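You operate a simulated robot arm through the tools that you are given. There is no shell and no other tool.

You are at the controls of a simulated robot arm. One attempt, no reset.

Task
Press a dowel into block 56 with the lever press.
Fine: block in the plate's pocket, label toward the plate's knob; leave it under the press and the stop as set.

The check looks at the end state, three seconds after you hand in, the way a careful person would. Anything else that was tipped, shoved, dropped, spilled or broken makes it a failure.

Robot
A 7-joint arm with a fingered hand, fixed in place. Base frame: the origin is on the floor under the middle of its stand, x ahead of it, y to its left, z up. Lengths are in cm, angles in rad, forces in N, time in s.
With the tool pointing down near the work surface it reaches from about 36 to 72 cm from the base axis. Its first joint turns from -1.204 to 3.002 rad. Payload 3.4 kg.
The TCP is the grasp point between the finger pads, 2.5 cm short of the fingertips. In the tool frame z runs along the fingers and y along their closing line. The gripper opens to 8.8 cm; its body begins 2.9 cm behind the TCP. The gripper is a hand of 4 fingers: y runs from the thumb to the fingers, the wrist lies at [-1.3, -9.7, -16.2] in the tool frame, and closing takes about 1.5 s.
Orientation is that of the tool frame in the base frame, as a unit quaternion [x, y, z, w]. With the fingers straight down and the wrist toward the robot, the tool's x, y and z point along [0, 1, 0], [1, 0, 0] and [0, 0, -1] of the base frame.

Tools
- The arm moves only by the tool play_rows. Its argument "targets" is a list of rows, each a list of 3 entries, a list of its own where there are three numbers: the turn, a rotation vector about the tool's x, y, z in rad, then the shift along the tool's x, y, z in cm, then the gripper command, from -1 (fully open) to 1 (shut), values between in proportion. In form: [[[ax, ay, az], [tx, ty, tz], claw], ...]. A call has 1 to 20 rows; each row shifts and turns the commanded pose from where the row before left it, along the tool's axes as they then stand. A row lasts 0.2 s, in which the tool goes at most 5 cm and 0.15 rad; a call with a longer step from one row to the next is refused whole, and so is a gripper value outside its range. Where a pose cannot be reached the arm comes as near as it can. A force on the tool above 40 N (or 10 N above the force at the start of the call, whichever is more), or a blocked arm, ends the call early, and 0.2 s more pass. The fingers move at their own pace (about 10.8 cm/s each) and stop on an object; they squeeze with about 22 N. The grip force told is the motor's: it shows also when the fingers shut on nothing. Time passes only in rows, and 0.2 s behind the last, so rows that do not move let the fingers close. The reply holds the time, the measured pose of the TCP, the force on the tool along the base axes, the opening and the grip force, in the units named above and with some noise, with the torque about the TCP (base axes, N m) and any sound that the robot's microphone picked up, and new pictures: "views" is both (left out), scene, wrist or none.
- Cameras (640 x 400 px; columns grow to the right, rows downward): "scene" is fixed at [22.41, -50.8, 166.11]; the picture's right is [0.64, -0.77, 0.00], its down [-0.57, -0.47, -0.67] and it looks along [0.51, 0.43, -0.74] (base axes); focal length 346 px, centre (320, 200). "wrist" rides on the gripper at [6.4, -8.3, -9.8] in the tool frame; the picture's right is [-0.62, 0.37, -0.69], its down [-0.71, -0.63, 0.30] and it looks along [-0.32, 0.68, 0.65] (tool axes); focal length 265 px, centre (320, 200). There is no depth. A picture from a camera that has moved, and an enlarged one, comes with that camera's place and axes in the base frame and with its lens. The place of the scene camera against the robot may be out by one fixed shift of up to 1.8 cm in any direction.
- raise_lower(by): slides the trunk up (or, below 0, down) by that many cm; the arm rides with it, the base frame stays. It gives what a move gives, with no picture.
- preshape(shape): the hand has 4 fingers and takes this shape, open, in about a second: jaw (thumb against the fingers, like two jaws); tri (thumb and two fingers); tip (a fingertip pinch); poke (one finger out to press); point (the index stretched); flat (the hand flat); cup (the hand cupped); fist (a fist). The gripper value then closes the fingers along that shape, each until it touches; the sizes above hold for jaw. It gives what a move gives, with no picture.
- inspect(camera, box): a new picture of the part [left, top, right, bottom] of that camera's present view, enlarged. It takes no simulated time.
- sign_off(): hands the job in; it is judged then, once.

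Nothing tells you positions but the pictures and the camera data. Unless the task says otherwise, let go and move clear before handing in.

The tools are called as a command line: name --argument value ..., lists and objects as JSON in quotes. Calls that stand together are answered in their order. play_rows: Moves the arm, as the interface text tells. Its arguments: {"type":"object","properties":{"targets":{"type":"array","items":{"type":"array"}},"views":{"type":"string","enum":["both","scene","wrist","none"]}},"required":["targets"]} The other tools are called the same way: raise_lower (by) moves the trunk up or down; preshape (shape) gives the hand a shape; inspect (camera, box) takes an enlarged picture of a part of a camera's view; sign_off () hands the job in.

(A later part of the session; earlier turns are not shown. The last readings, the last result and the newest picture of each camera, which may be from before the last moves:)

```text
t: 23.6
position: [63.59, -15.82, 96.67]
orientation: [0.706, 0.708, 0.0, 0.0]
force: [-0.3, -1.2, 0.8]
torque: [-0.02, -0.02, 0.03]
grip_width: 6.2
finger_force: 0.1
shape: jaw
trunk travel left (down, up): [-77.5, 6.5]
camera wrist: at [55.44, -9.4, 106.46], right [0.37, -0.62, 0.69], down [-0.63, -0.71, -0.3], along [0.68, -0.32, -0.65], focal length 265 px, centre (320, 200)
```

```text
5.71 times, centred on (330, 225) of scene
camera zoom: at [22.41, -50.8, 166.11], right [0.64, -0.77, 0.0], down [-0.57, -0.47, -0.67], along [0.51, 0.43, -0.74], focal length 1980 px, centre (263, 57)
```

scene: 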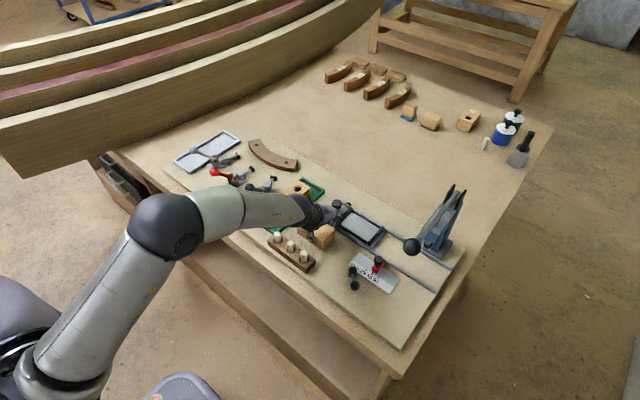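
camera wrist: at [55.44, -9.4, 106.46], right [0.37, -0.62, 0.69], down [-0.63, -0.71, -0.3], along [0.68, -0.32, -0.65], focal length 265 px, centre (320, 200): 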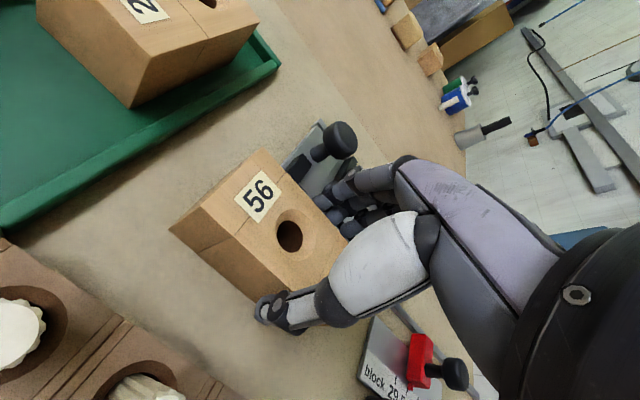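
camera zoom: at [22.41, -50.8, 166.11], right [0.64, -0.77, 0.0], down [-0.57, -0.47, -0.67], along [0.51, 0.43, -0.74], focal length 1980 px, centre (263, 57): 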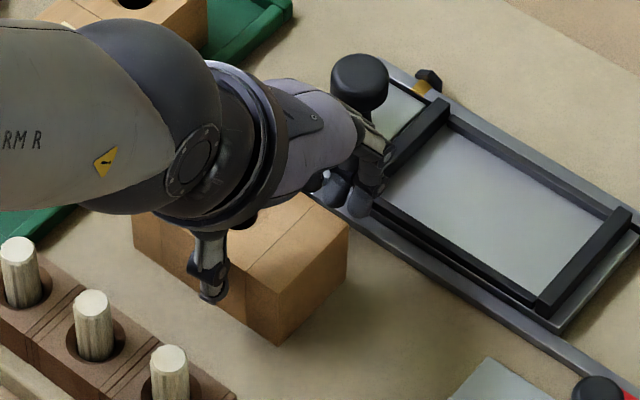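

The thumb and fingers straddle block 56, clear of the tab and rack, with no contact force. I'll lower the last 1.5 cm and close.

play_rows --targets '[[[0, 0, 0], [0, 0, 0.5], -0.4], [[0, 0, 0], [0, 0, 0.5], -0.4], [[0, 0, 0], [0, 0, 0.5], -0.4], [[0, 0, 0], [0, 0, 0], -0.4]]'

inspect --camera "wrist" --box '[170, 150, 400, 360]'

```text
t: 24.6
position: [63.51, -15.9, 95.16]
orientation: [0.707, 0.707, 0.0, 0.0]
force: [0.8, -0.1, -0.8]
torque: [0.05, 0.01, -0.01]
grip_width: 6.19
finger_force: 0.1
shape: jaw
trunk travel left (down, up): [-77.5, 6.5]
camera wrist: at [55.44, -9.45, 104.96], right [0.37, -0.62, 0.69], down [-0.63, -0.71, -0.3], along [0.68, -0.32, -0.65], focal length 265 px, centre (320, 200)
```

scene: 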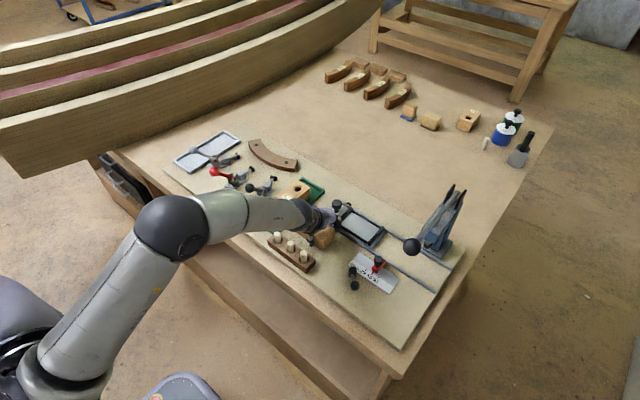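
wrist: 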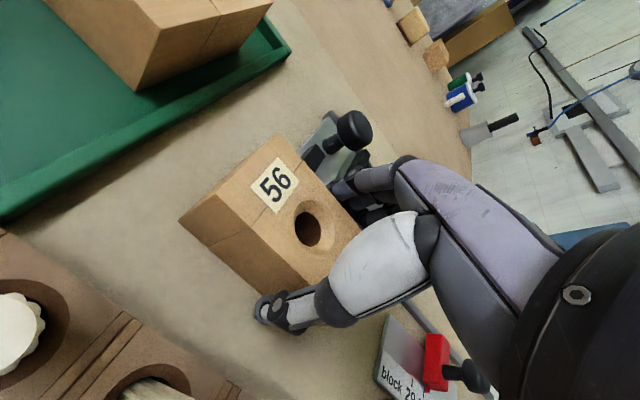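

```text
1.90 times, centred on (285, 255) of wrist
camera zoom: at [55.44, -9.45, 104.96], right [0.37, -0.62, 0.69], down [-0.63, -0.71, -0.3], along [0.68, -0.32, -0.65], focal length 506 px, centre (387, 95)
```

zoom: 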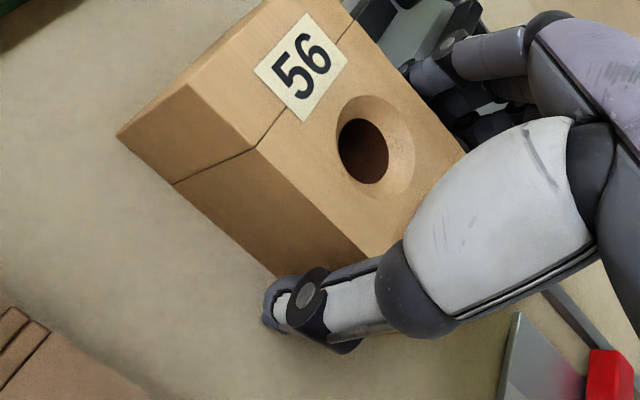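

The hand is around the block at z≈95.2 with no contact. Now I'll close the fingers.

play_rows --targets '[[[0, 0, 0], [0, 0, 0], -0.1], [[0, 0, 0], [0, 0, 0], 0.2], [[0, 0, 0], [0, 0, 0], 1], [[0, 0, 0], [0, 0, 0], 1], [[0, 0, 0], [0, 0, 0], 1], [[0, 0, 0], [0, 0, 0], 1], [[0, 0, 0], [0, 0, 0], 1], [[0, 0, 0], [0, 0, 0], 1]]'

inspect --camera "wrist" --box '[170, 150, 400, 360]'

inspect --camera "scene" --box '[290, 190, 370, 260]'

```text
t: 26.4
position: [63.49, -15.96, 95.1]
orientation: [0.707, 0.708, 0.0, 0.0]
force: [-0.6, -0.6, 0.6]
torque: [-0.01, 0.01, 0.04]
grip_width: 4.39
finger_force: 22.5
shape: jaw
trunk travel left (down, up): [-77.5, 6.5]
camera wrist: at [55.45, -9.46, 104.96], right [0.37, -0.62, 0.69], down [-0.63, -0.71, -0.3], along [0.68, -0.32, -0.65], focal length 265 px, centre (320, 200)
```

scene: 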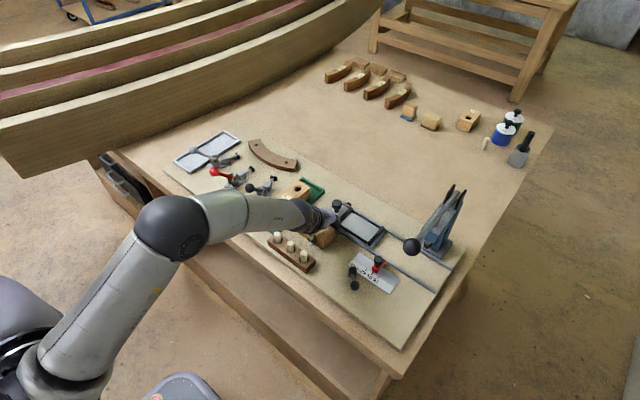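
wrist: 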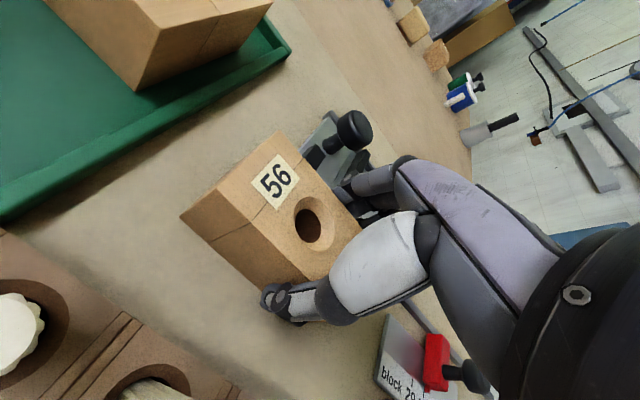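

```text
1.90 times, centred on (285, 255) of wrist
camera zoom: at [55.45, -9.46, 104.96], right [0.37, -0.62, 0.69], down [-0.63, -0.71, -0.3], along [0.68, -0.32, -0.65], focal length 506 px, centre (387, 95)
```

zoom: 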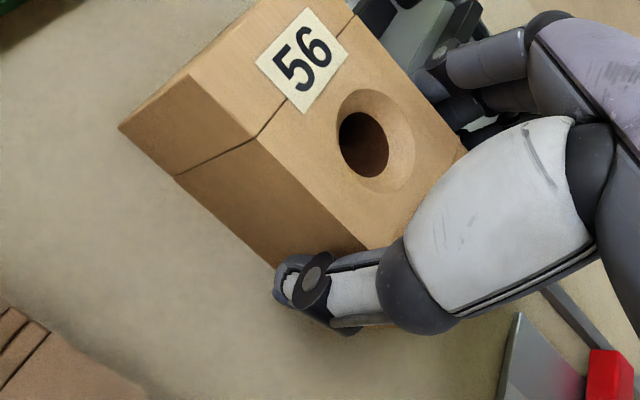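

```text
5.71 times, centred on (330, 225) of scene
camera zoom: at [22.41, -50.8, 166.11], right [0.64, -0.77, 0.0], down [-0.57, -0.47, -0.67], along [0.51, 0.43, -0.74], focal length 1980 px, centre (263, 57)
```

zoom: 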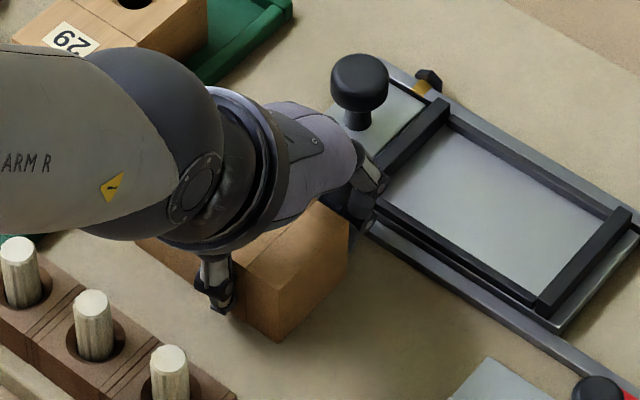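

Block 56 is gripped firmly at 22 N. I'll lift it, then move sideways first to stay away from the knob, before going outward over the pocket.

play_rows --targets '[[[0, 0, 0], [0, 0, -0.7], 1], [[0, 0, 0], [0, 0, -1.4], 1], [[0, 0, 0], [0, 0, -1.5], 1], [[0, 0, 0], [0, 0, -1.3], 1], [[0, 0, 0], [0, 0, 0], 1]]'

inspect --camera "scene" --box '[270, 170, 390, 260]'

```text
t: 27.6
position: [63.64, -15.84, 100.07]
orientation: [0.707, 0.707, 0.0, 0.0]
force: [-1.1, 0.5, -0.6]
torque: [-0.01, 0.0, -0.01]
grip_width: 4.41
finger_force: 22.2
shape: jaw
trunk travel left (down, up): [-77.5, 6.5]
camera wrist: at [55.46, -9.45, 109.89], right [0.37, -0.62, 0.69], down [-0.63, -0.71, -0.3], along [0.68, -0.32, -0.65], focal length 265 px, centre (320, 200)
```

scene: 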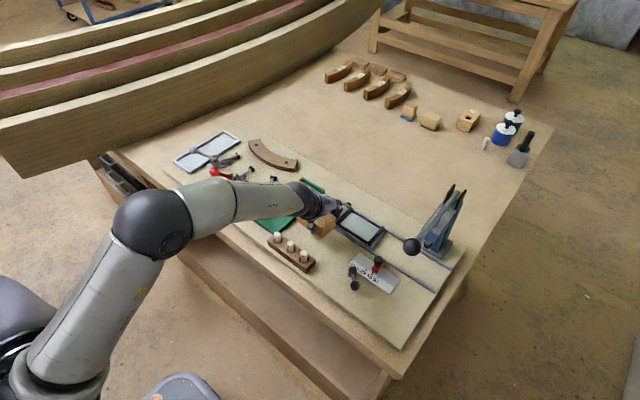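
wrist: 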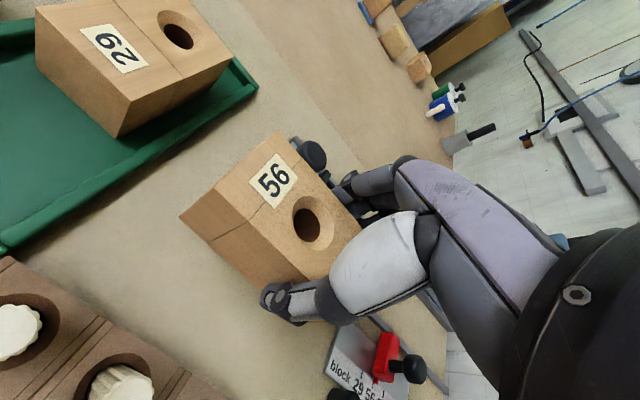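

```text
4.44 times, centred on (330, 215) of scene
camera zoom: at [22.41, -50.8, 166.11], right [0.64, -0.77, 0.0], down [-0.57, -0.47, -0.67], along [0.51, 0.43, -0.74], focal length 1540 px, centre (276, 133)
```

zoom: 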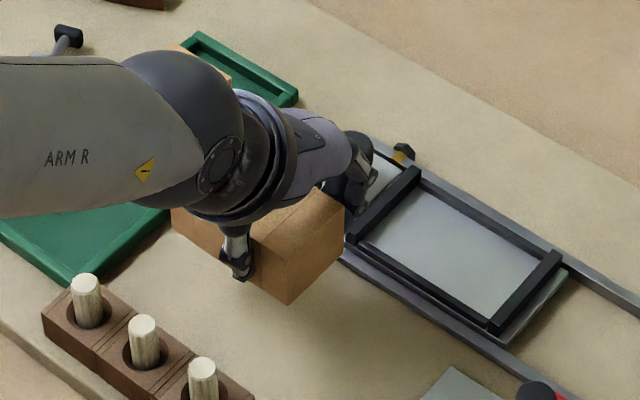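

The block is up and steady in the hand. I'll move sideways, then outward to just short of the pocket, and look.

play_rows --targets '[[[0, 0, 0], [-1, 0, 0], 1], [[0, 0, 0], [-2, 0, 0], 1], [[0, 0, 0], [-2, 0, 0], 1], [[0, 0, 0], [-2, 0, 0], 1], [[0, 0, 0], [-0.9, 0, 0], 1], [[0, 0, 0], [0, 1.5, 0], 1], [[0, 0, 0], [0, 2, 0], 1], [[0, 0, 0], [0, 2, 0], 1], [[0, 0, 0], [0, 2, 0], 1], [[0, 0, 0], [0, 0, 0], 1]]'

inspect --camera "wrist" --box '[130, 100, 400, 340]'

inspect --camera "scene" --box '[310, 180, 430, 270]'

```text
t: 29.8
position: [71.1, -23.77, 100.06]
orientation: [0.707, 0.707, 0.0, 0.0]
force: [0.3, -0.9, -1.5]
torque: [-0.02, 0.0, 0.02]
grip_width: 4.39
finger_force: 22.4
shape: jaw
trunk travel left (down, up): [-77.5, 6.5]
camera wrist: at [62.93, -17.31, 109.84], right [0.37, -0.62, 0.69], down [-0.63, -0.71, -0.3], along [0.68, -0.32, -0.65], focal length 265 px, centre (320, 200)
```

scene: 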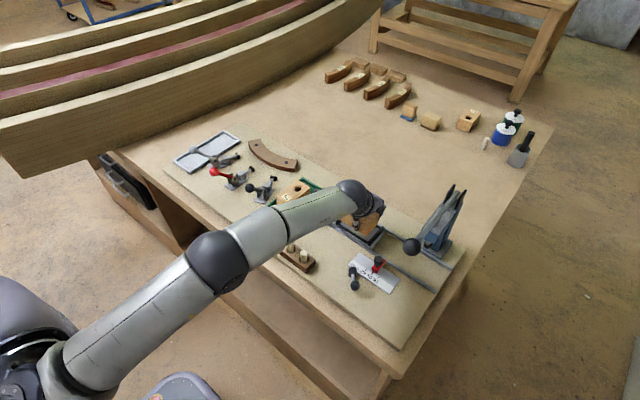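
wrist: 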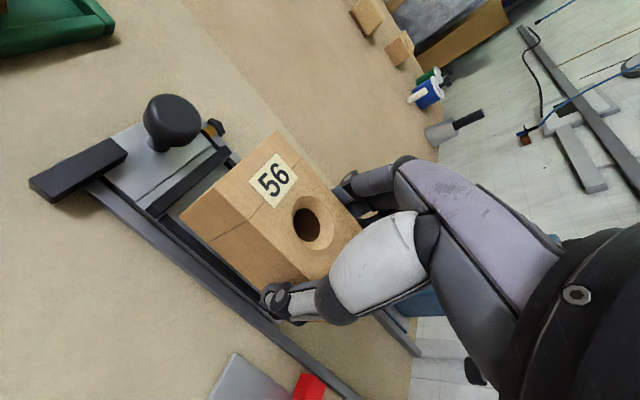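

```text
1.67 times, centred on (265, 220) of wrist
camera zoom: at [62.93, -17.31, 109.84], right [0.37, -0.62, 0.69], down [-0.63, -0.71, -0.3], along [0.68, -0.32, -0.65], focal length 442 px, centre (412, 167)
```

zoom: 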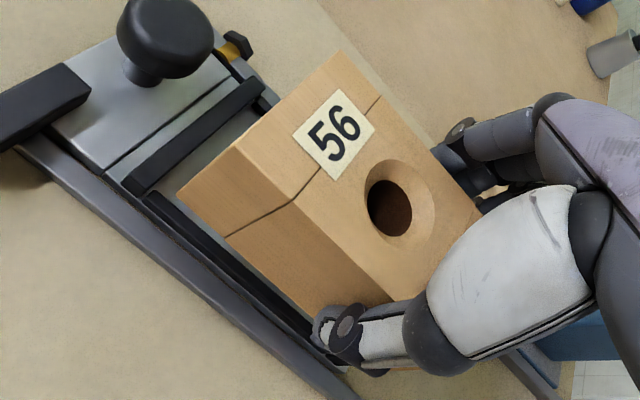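

```text
4.44 times, centred on (370, 225) of scene
camera zoom: at [22.41, -50.8, 166.11], right [0.64, -0.77, 0.0], down [-0.57, -0.47, -0.67], along [0.51, 0.43, -0.74], focal length 1540 px, centre (98, 89)
```

zoom: 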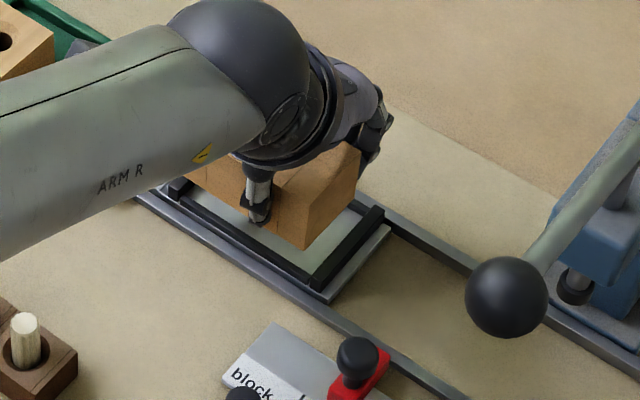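

The block is in line with the pocket, about 2 cm short of it in x, with its label end facing the knob. I'll move outward the last 2 cm and lower slightly, then check.

play_rows --targets '[[[0, 0, 0], [0, 0.7, 0.3], 1], [[0, 0, 0], [0, 0.7, 0.6], 1], [[0, 0, 0], [0, 0.5, 0.6], 1], [[0, 0, 0], [0, 0, 0], 1]]'

inspect --camera "wrist" --box '[130, 100, 400, 340]'

inspect --camera "scene" --box '[320, 190, 420, 265]'

```text
t: 30.8
position: [73.04, -23.9, 98.46]
orientation: [0.707, 0.707, -0.001, 0.0]
force: [0.5, -0.7, -1.1]
torque: [-0.02, -0.06, 0.01]
grip_width: 4.38
finger_force: 21.4
shape: jaw
trunk travel left (down, up): [-77.5, 6.5]
camera wrist: at [64.84, -17.34, 108.34], right [0.37, -0.62, 0.69], down [-0.63, -0.71, -0.3], along [0.68, -0.32, -0.65], focal length 265 px, centre (320, 200)
```

scene: 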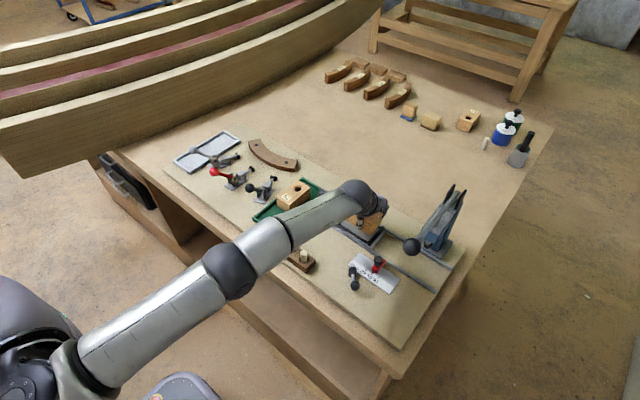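
wrist: 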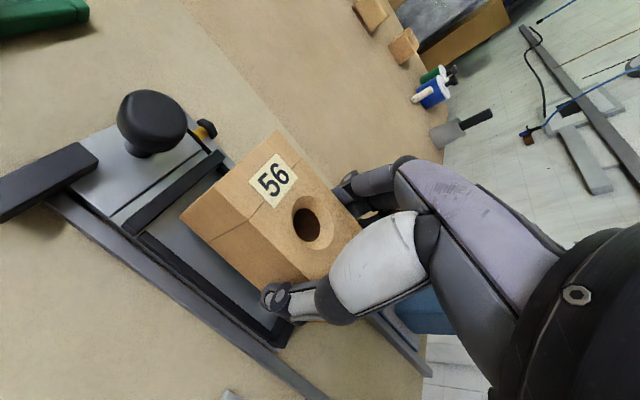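

```text
1.67 times, centred on (265, 220) of wrist
camera zoom: at [64.84, -17.34, 108.34], right [0.37, -0.62, 0.69], down [-0.63, -0.71, -0.3], along [0.68, -0.32, -0.65], focal length 442 px, centre (412, 167)
```

zoom: 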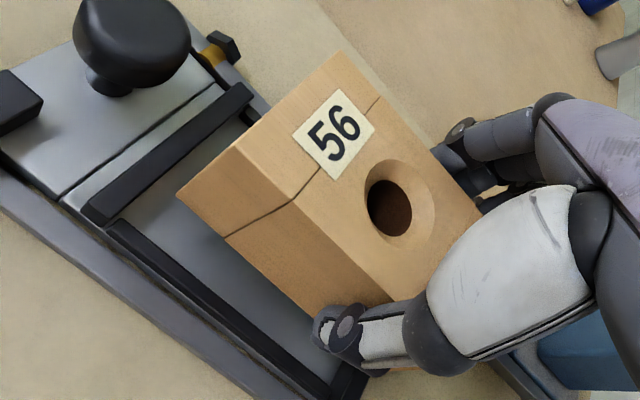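

```text
5.33 times, centred on (370, 228) of scene
camera zoom: at [22.41, -50.8, 166.11], right [0.64, -0.77, 0.0], down [-0.57, -0.47, -0.67], along [0.51, 0.43, -0.74], focal length 1848 px, centre (53, 53)
```

zoom: 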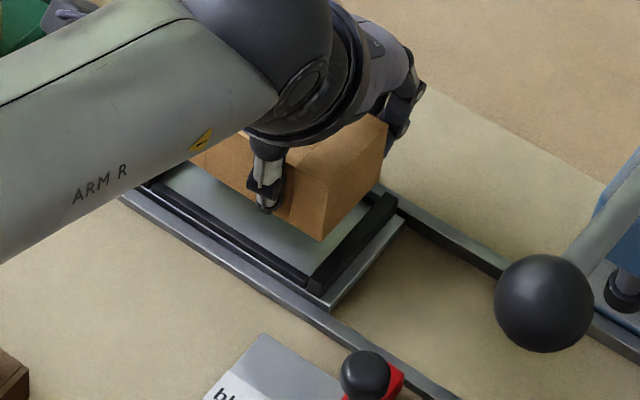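

From both views the block should move about 0.35 cm toward the knob and 0.15 cm inward to be centred. I'll do that and lower to just above the bars.

play_rows --targets '[[[0, 0, 0], [0.35, -0.15, 0], 1], [[0, 0, 0], [0, 0, 0.5], 1], [[0, 0, 0], [0, 0, 0.5], 1], [[0, 0, 0], [0, 0, 0], 1]]'

inspect --camera "wrist" --box '[130, 130, 330, 350]'

inspect --camera "scene" --box '[340, 200, 410, 260]'

```text
t: 31.8
position: [72.79, -23.43, 97.46]
orientation: [0.707, 0.707, 0.0, 0.001]
force: [-0.2, -0.1, -0.6]
torque: [-0.01, -0.01, 0.02]
grip_width: 4.39
finger_force: 21.9
shape: jaw
trunk travel left (down, up): [-77.5, 6.5]
camera wrist: at [64.71, -16.99, 107.3], right [0.37, -0.62, 0.69], down [-0.63, -0.71, -0.3], along [0.68, -0.32, -0.65], focal length 265 px, centre (320, 200)
```

scene: 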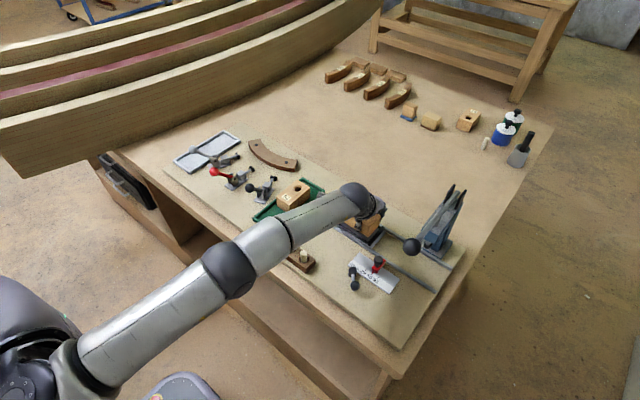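
wrist: 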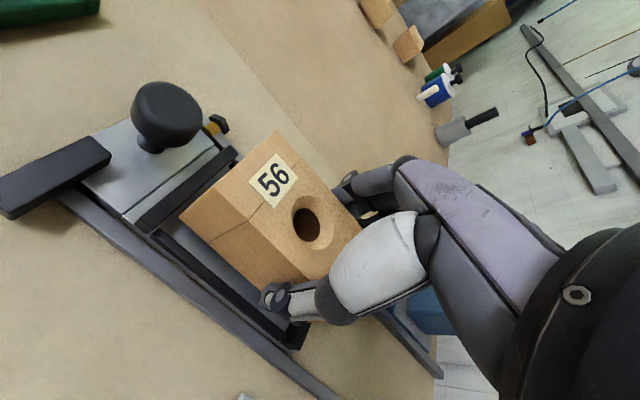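

```text
1.82 times, centred on (230, 240) of wrist
camera zoom: at [64.71, -16.99, 107.3], right [0.37, -0.62, 0.69], down [-0.63, -0.71, -0.3], along [0.68, -0.32, -0.65], focal length 483 px, centre (484, 127)
```

zoom: 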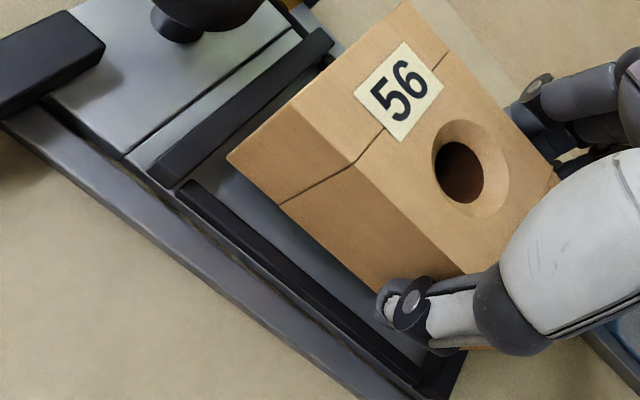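

```text
6.67 times, centred on (375, 230) of scene
camera zoom: at [22.41, -50.8, 166.11], right [0.64, -0.77, 0.0], down [-0.57, -0.47, -0.67], along [0.51, 0.43, -0.74], focal length 2310 px, centre (-47, 0)
```

zoom: 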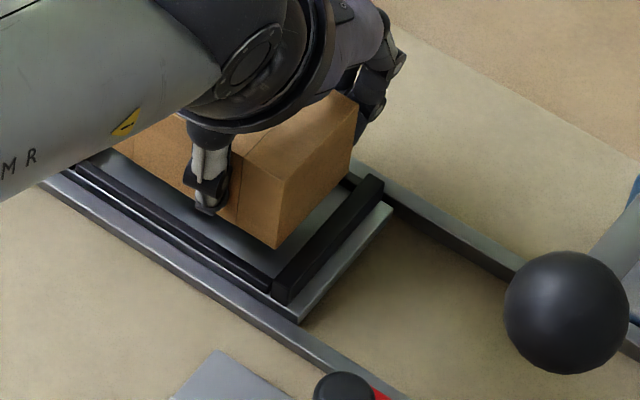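

The block now sits inside the bars on both ends, with roughly 0.25 cm clear at the knob end, 0.4 cm at the far end and about 0.5 cm at the side lip. I'll lower gently until it touches the plate.

play_rows --targets '[[[0, 0, 0], [-0.05, 0.1, 0.3], 1], [[0, 0, 0], [0, 0, 0.3], 1], [[0, 0, 0], [0, 0, 0.2], 1], [[0, 0, 0], [0, 0, 0], 1]]'

inspect --camera "wrist" --box '[130, 130, 330, 350]'

inspect --camera "scene" --box '[340, 200, 410, 260]'

```text
t: 32.8
position: [73.04, -23.47, 96.72]
orientation: [0.708, 0.706, 0.0, 0.0]
force: [0.0, -0.8, -0.5]
torque: [-0.05, 0.06, -0.02]
grip_width: 4.41
finger_force: 21.6
shape: jaw
trunk travel left (down, up): [-77.5, 6.5]
camera wrist: at [64.82, -17.05, 106.51], right [0.37, -0.62, 0.69], down [-0.63, -0.71, -0.3], along [0.68, -0.32, -0.65], focal length 265 px, centre (320, 200)
```

scene: 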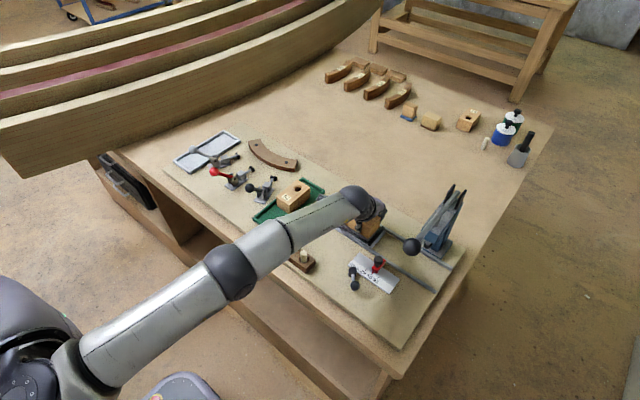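
wrist: 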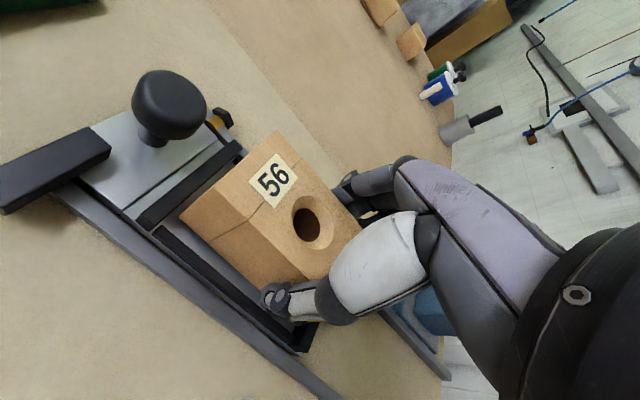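

```text
1.82 times, centred on (230, 240) of wrist
camera zoom: at [64.82, -17.05, 106.51], right [0.37, -0.62, 0.69], down [-0.63, -0.71, -0.3], along [0.68, -0.32, -0.65], focal length 483 px, centre (484, 127)
```

zoom: 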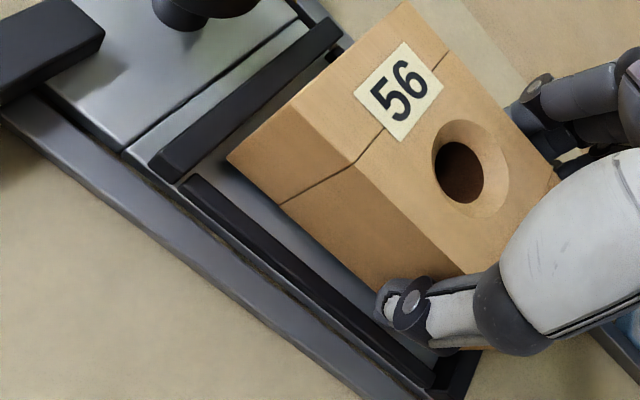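

```text
6.67 times, centred on (375, 230) of scene
camera zoom: at [22.41, -50.8, 166.11], right [0.64, -0.77, 0.0], down [-0.57, -0.47, -0.67], along [0.51, 0.43, -0.74], focal length 2310 px, centre (-47, 0)
```

zoom: 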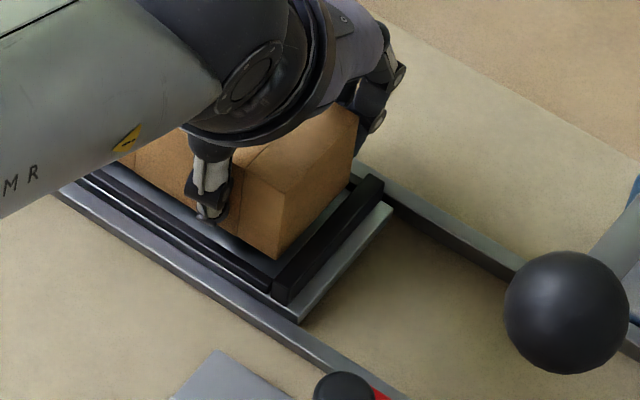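

It's still well aligned. I'll keep lowering in small steps to contact.

play_rows --targets '[[[0, 0, 0], [0, -0.1, 0.25], 1], [[0, 0, 0], [0, 0, 0.25], 1], [[0, 0, 0], [0, 0, 0], 1]]' --views "wrist"

inspect --camera "wrist" --box '[130, 130, 330, 350]'

inspect --camera "scene" --box '[340, 200, 410, 260]'

```text
t: 33.6
position: [72.83, -23.61, 96.31]
orientation: [0.707, 0.707, 0.0, -0.001]
force: [-0.6, -0.3, -2.2]
torque: [0.0, 0.02, 0.04]
grip_width: 4.39
finger_force: 22.3
shape: jaw
trunk travel left (down, up): [-77.5, 6.5]
camera wrist: at [64.73, -17.08, 106.03], right [0.37, -0.62, 0.69], down [-0.63, -0.71, -0.3], along [0.68, -0.32, -0.65], focal length 265 px, centre (320, 200)
```

wrist: 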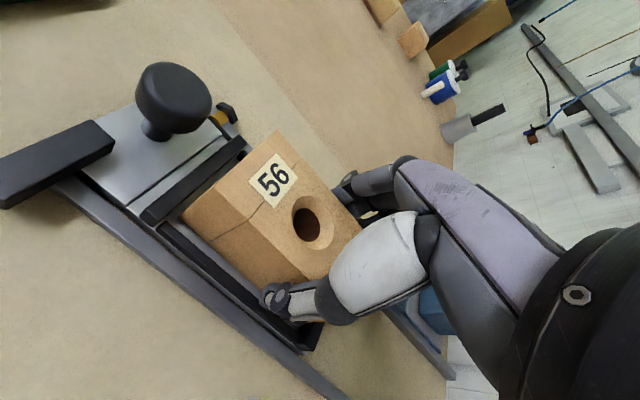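

```text
1.82 times, centred on (230, 240) of wrist
camera zoom: at [64.73, -17.08, 106.03], right [0.37, -0.62, 0.69], down [-0.63, -0.71, -0.3], along [0.68, -0.32, -0.65], focal length 483 px, centre (484, 127)
```

zoom: 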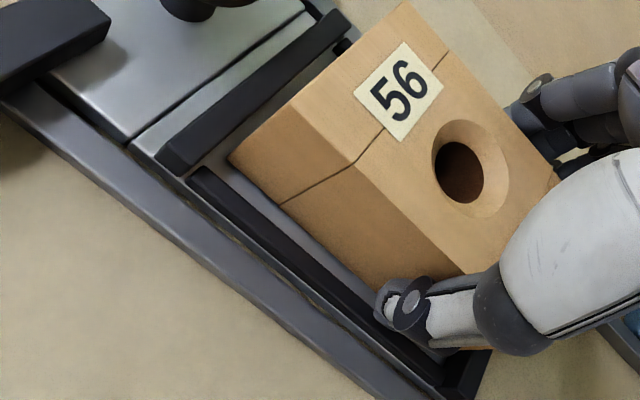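

```text
6.67 times, centred on (375, 230) of scene
camera zoom: at [22.41, -50.8, 166.11], right [0.64, -0.77, 0.0], down [-0.57, -0.47, -0.67], along [0.51, 0.43, -0.74], focal length 2310 px, centre (-47, 0)
```

zoom: 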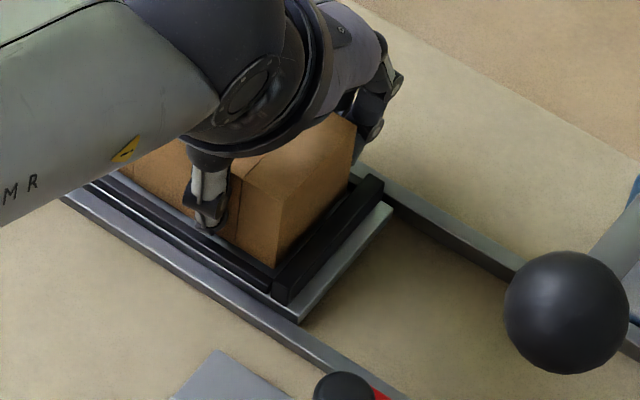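

The block is about to touch down and remains centred. A few more small steps down, watching the force.

play_rows --targets '[[[0, 0, 0], [0, 0, 0.2], 1], [[0, 0, 0], [0, 0, 0.2], 1], [[0, 0, 0], [0, 0, 0], 1]]' --views "none"

inspect --camera "wrist" --box '[130, 130, 330, 350]'

inspect --camera "scene" --box '[340, 200, 410, 260]'

```text
t: 34.4
position: [72.87, -23.52, 95.92]
orientation: [0.708, 0.707, 0.001, 0.0]
force: [1.3, -1.2, 3.3]
torque: [0.0, 0.02, -0.01]
grip_width: 4.38
finger_force: 21.9
shape: jaw
trunk travel left (down, up): [-77.5, 6.5]
```

```text
1.82 times, centred on (230, 240) of wrist
camera zoom: at [64.67, -17.02, 105.71], right [0.37, -0.62, 0.69], down [-0.63, -0.71, -0.31], along [0.68, -0.32, -0.65], focal length 483 px, centre (484, 127)
```

zoom: 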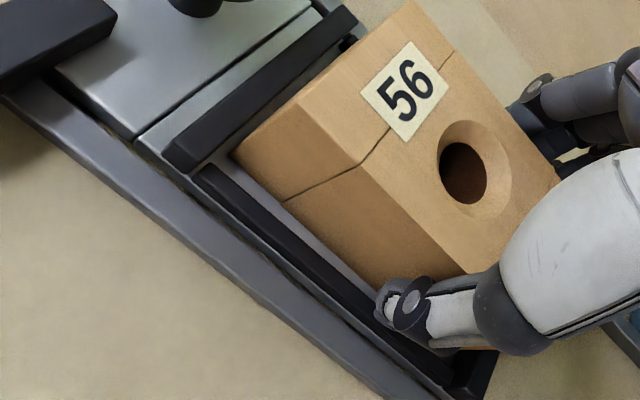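

```text
6.67 times, centred on (375, 230) of scene
camera zoom: at [22.41, -50.8, 166.11], right [0.64, -0.77, 0.0], down [-0.57, -0.47, -0.67], along [0.51, 0.43, -0.74], focal length 2310 px, centre (-47, 0)
```

zoom: 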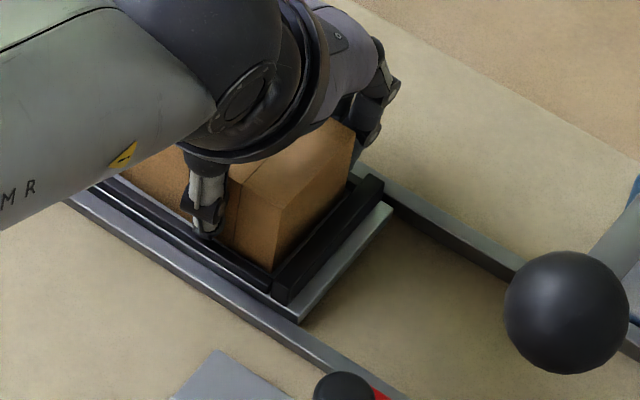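

The block has touched the plate inside the pocket with about 3 N of force. I'll open the hand and check it's sitting flat.

play_rows --targets '[[[0, 0, 0], [0, 0, 0], 0.2], [[0, 0, 0], [0, 0, 0], -0.1], [[0, 0, 0], [0, 0, 0], -0.4], [[0, 0, 0], [0, 0, 0], -0.4], [[0, 0, 0], [0, 0, 0], -0.4]]'

inspect --camera "wrist" --box '[130, 130, 330, 350]'

inspect --camera "scene" --box '[340, 200, 410, 260]'

```text
t: 35.6
position: [72.78, -23.43, 95.76]
orientation: [0.707, 0.707, 0.0, -0.001]
force: [0.2, -0.1, 0.2]
torque: [-0.01, 0.02, 0.02]
grip_width: 6.15
finger_force: 0.1
shape: jaw
trunk travel left (down, up): [-77.5, 6.5]
camera wrist: at [64.69, -17.01, 105.64], right [0.37, -0.62, 0.69], down [-0.63, -0.71, -0.3], along [0.68, -0.32, -0.65], focal length 265 px, centre (320, 200)
```

scene: 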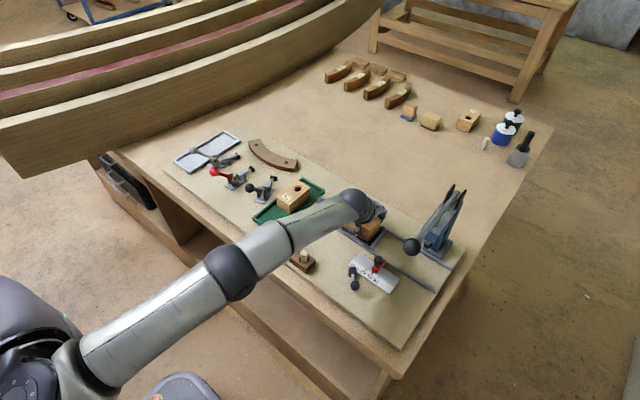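
wrist: 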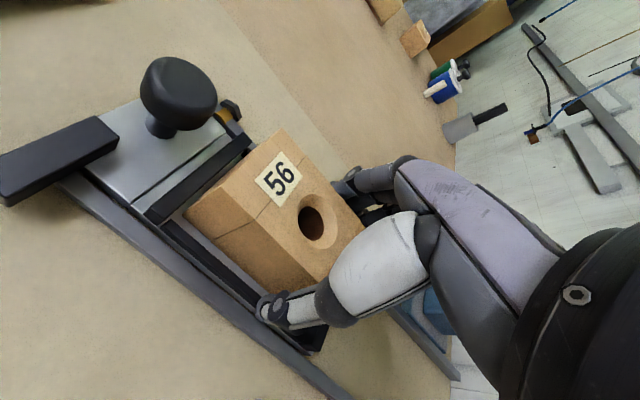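

```text
1.82 times, centred on (230, 240) of wrist
camera zoom: at [64.69, -17.01, 105.64], right [0.37, -0.62, 0.69], down [-0.63, -0.71, -0.3], along [0.68, -0.32, -0.65], focal length 483 px, centre (484, 127)
```

zoom: 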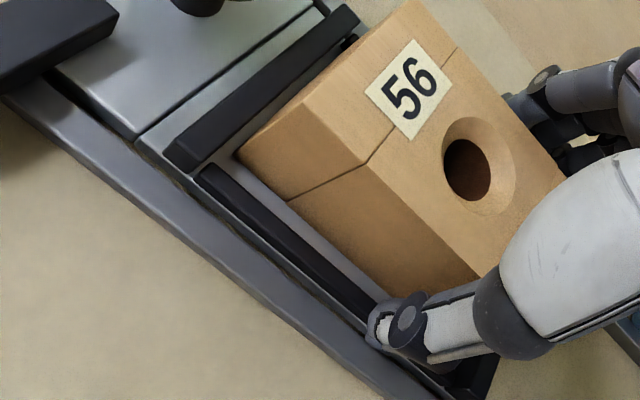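

```text
6.67 times, centred on (375, 230) of scene
camera zoom: at [22.41, -50.8, 166.11], right [0.64, -0.77, 0.0], down [-0.57, -0.47, -0.67], along [0.51, 0.43, -0.74], focal length 2310 px, centre (-47, 0)
```

zoom: 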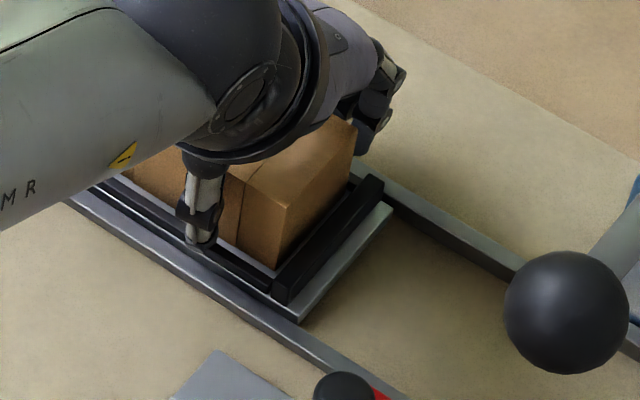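

Block 56 is sitting flat in the pocket with its label toward the knob. I'll rise straight up, then pull back and look at the dowels.

play_rows --targets '[[[0, 0, 0], [0, 0, -0.8], -0.4], [[0, 0, 0], [0, 0, -1.2], -0.4], [[0, 0, 0], [0, 0, -1.2], -0.4], [[0, 0, 0], [0, 0, -1.2], -0.4], [[0, 0, 0], [0, -1, 0], -0.4], [[0, 0, 0], [0, -1, 0], -0.4], [[0, 0, 0], [0, 0, 0], -0.4]]'

inspect --camera "wrist" --box '[130, 130, 350, 350]'

```text
t: 37.2
position: [70.91, -23.48, 100.31]
orientation: [0.708, 0.707, 0.0, 0.0]
force: [-1.1, 0.2, 0.5]
torque: [-0.02, -0.01, -0.06]
grip_width: 6.13
finger_force: 0.0
shape: jaw
trunk travel left (down, up): [-77.5, 6.5]
camera wrist: at [62.7, -17.06, 110.09], right [0.37, -0.62, 0.69], down [-0.63, -0.71, -0.3], along [0.68, -0.32, -0.65], focal length 265 px, centre (320, 200)
```

scene: 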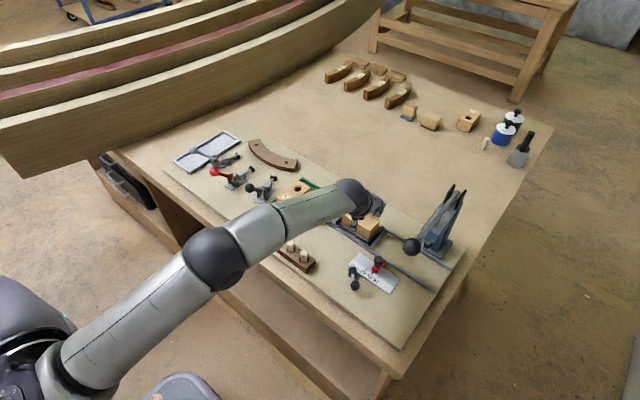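
wrist: 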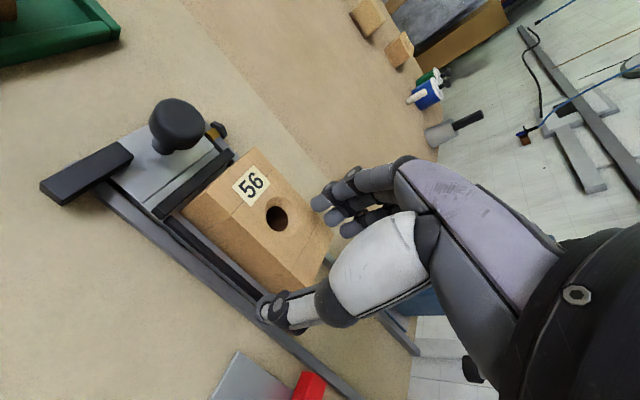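

```text
1.82 times, centred on (240, 240) of wrist
camera zoom: at [62.7, -17.06, 110.09], right [0.37, -0.62, 0.69], down [-0.63, -0.71, -0.3], along [0.68, -0.32, -0.65], focal length 483 px, centre (466, 127)
```

zoom: 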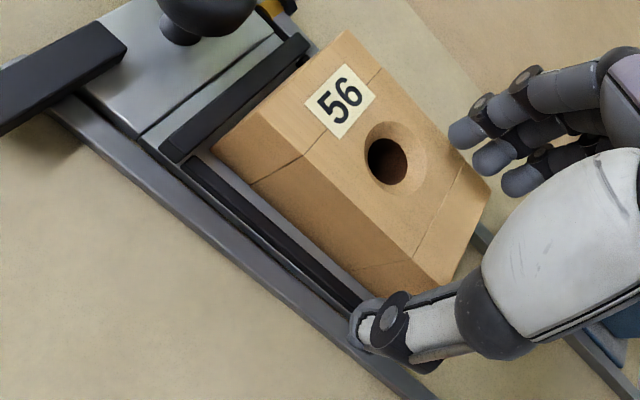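

The block is placed and the arm retracts properly. The hole is near (72.9, −21.9). Next I'll move over the dowel rack for a closer look.

play_rows --targets '[[[0, 0, 0], [1, -2, -1], -0.4], [[0, 0, 0], [2, -3.2, -1.2], -0.4], [[0, 0, 0], [2, -3.2, -1.2], -0.4], [[0, 0, 0], [2, -3.2, -1.2], -0.4], [[0, 0, 0], [2, -3.2, -1.2], -0.4], [[0, 0, 0], [1.5, -1.2, 0], -0.4], [[0, 0, 0], [0, 0, 0], -0.4]]'

inspect --camera "wrist" --box '[100, 150, 360, 400]'

inspect --camera "scene" --box '[255, 220, 335, 280]'

```text
t: 38.8
position: [54.82, -13.1, 106.19]
orientation: [0.707, 0.707, 0.001, 0.0]
force: [0.1, 0.0, 0.1]
torque: [-0.02, 0.01, 0.02]
grip_width: 6.12
finger_force: 0.0
shape: jaw
trunk travel left (down, up): [-77.5, 6.5]
camera wrist: at [46.65, -6.52, 115.95], right [0.37, -0.62, 0.69], down [-0.63, -0.71, -0.3], along [0.68, -0.32, -0.65], focal length 265 px, centre (320, 200)
```

scene: 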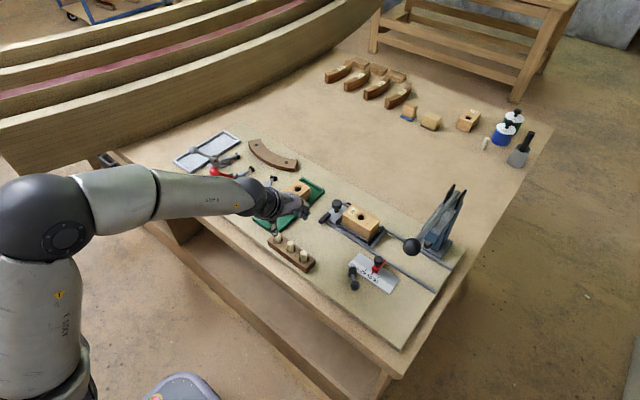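
wrist: 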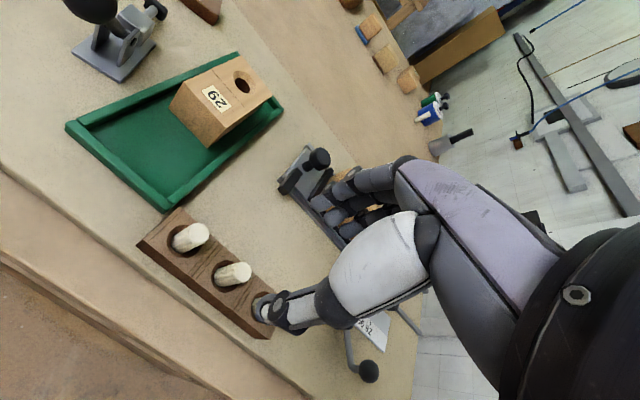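

```text
1.60 times, centred on (230, 275) of wrist
camera zoom: at [46.65, -6.52, 115.95], right [0.37, -0.62, 0.69], down [-0.63, -0.71, -0.3], along [0.68, -0.32, -0.65], focal length 425 px, centre (464, 80)
```

zoom: 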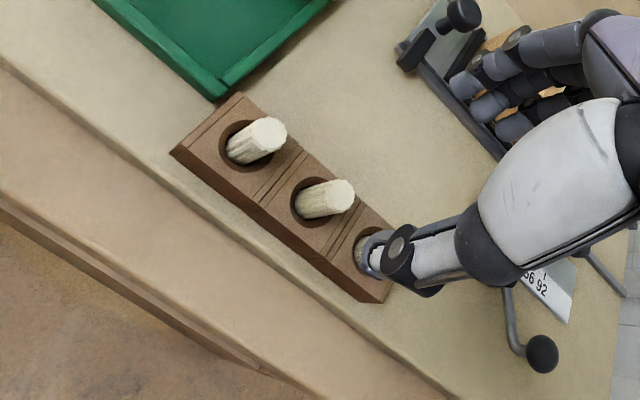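

```text
6.67 times, centred on (295, 250) of scene
camera zoom: at [22.41, -50.8, 166.11], right [0.64, -0.77, 0.0], down [-0.57, -0.47, -0.67], along [0.51, 0.43, -0.74], focal length 2310 px, centre (487, -133)
```

zoom: 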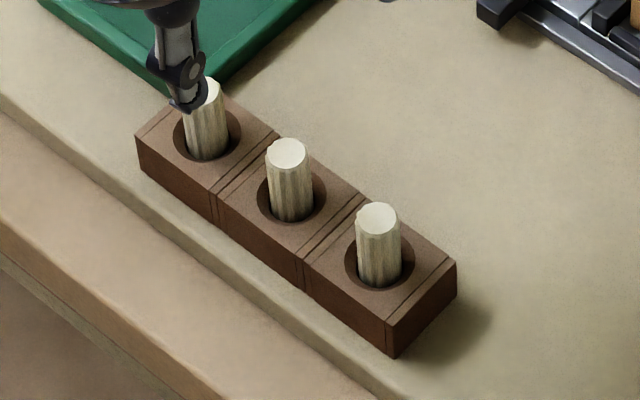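

The dowels stand at about x≈54.8 and y≈−9.0, −13.4 and −17.7, with tops near z≈96.7, and all look alike. I'll take the end one at y≈−17.7, which has the most finger room, so I'm moving above it.

play_rows --targets '[[[0, 0, 0], [-2.3, 0, 0], -0.2], [[0, 0, 0], [-2.3, 0, 0], 0], [[0, 0, 0], [0, 0, 2], 0], [[0, 0, 0], [0, 0, 1.5], 0], [[0, 0, 0], [0, 0, 0], 0], [[0, 0, 0], [0, 0, 0], 0]]'

inspect --camera "wrist" --box '[170, 150, 370, 350]'

inspect --camera "scene" --box '[260, 210, 340, 280]'

```text
t: 40.2
position: [54.84, -17.56, 102.46]
orientation: [0.707, 0.707, 0.0, 0.0]
force: [0.0, -0.1, 0.5]
torque: [0.04, 0.0, -0.03]
grip_width: 4.44
finger_force: 0.0
shape: jaw
trunk travel left (down, up): [-77.5, 6.5]
camera wrist: at [46.72, -11.13, 112.36], right [0.37, -0.62, 0.69], down [-0.63, -0.71, -0.3], along [0.68, -0.32, -0.65], focal length 265 px, centre (320, 200)
```

scene: 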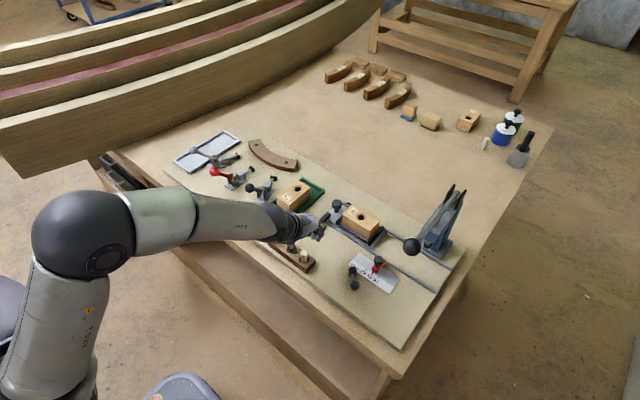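
wrist: 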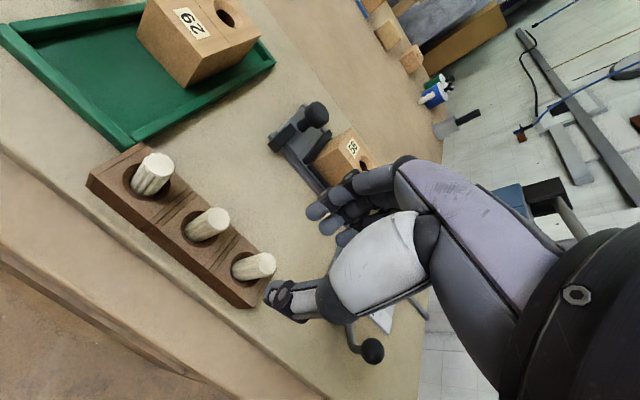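

```text
2.00 times, centred on (270, 250) of wrist
camera zoom: at [46.72, -11.13, 112.36], right [0.37, -0.62, 0.69], down [-0.63, -0.71, -0.3], along [0.68, -0.32, -0.65], focal length 531 px, centre (420, 100)
```

zoom: 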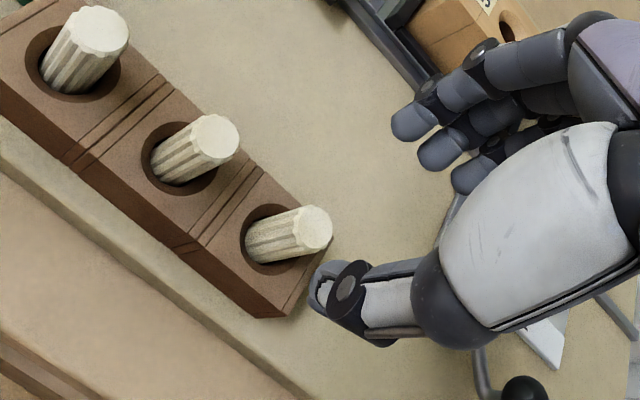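

```text
5.71 times, centred on (300, 245) of scene
camera zoom: at [22.41, -50.8, 166.11], right [0.64, -0.77, 0.0], down [-0.57, -0.47, -0.67], along [0.51, 0.43, -0.74], focal length 1980 px, centre (434, -57)
```

zoom: 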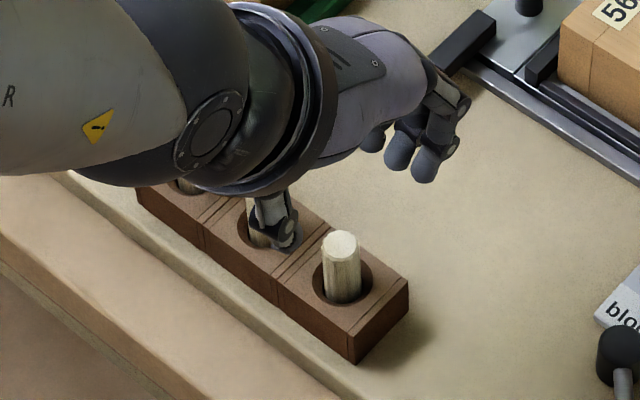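

The dowel top is near (55.0, −17.85, 96.7). I'll line up on it and lower with the fingers open around it, stopping partway to check.

play_rows --targets '[[[0, 0, 0], [-0.3, 0.15, 0], 0], [[0, 0, 0], [0, 0, 1.5], 0], [[0, 0, 0], [0, 0, 1.5], 0], [[0, 0, 0], [0, 0, 0.5], 0], [[0, 0, 0], [0, 0, 0], 0]]'

inspect --camera "wrist" --box '[170, 150, 370, 350]'

inspect --camera "scene" --box '[270, 220, 340, 280]'

```text
t: 41.4
position: [54.85, -17.89, 98.99]
orientation: [0.707, 0.707, 0.0, 0.001]
force: [0.0, 0.0, -0.8]
torque: [0.03, 0.0, 0.02]
grip_width: 4.46
finger_force: 0.0
shape: jaw
trunk travel left (down, up): [-77.5, 6.5]
camera wrist: at [46.84, -11.43, 108.83], right [0.37, -0.62, 0.69], down [-0.63, -0.71, -0.3], along [0.68, -0.32, -0.65], focal length 265 px, centre (320, 200)
```

scene: 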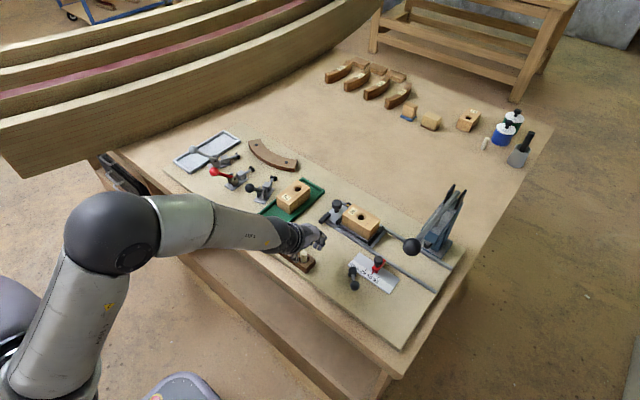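
wrist: 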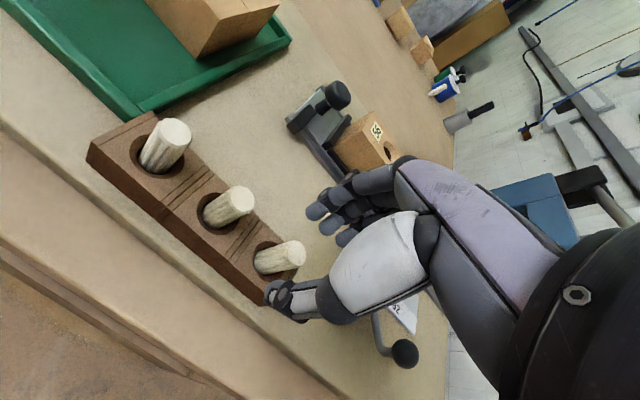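

```text
2.00 times, centred on (270, 250) of wrist
camera zoom: at [46.84, -11.43, 108.83], right [0.37, -0.62, 0.69], down [-0.63, -0.71, -0.3], along [0.68, -0.32, -0.65], focal length 531 px, centre (420, 100)
```

zoom: 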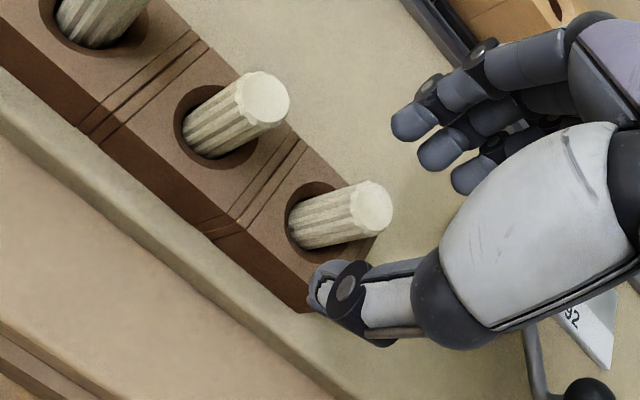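

```text
6.67 times, centred on (305, 250) of scene
camera zoom: at [22.41, -50.8, 166.11], right [0.64, -0.77, 0.0], down [-0.57, -0.47, -0.67], along [0.51, 0.43, -0.74], focal length 2310 px, centre (420, -133)
```

zoom: 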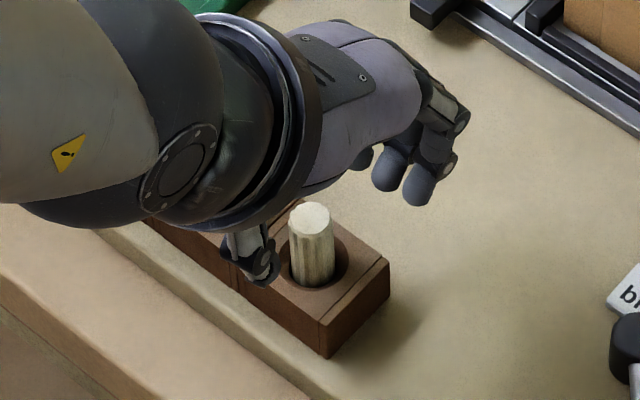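

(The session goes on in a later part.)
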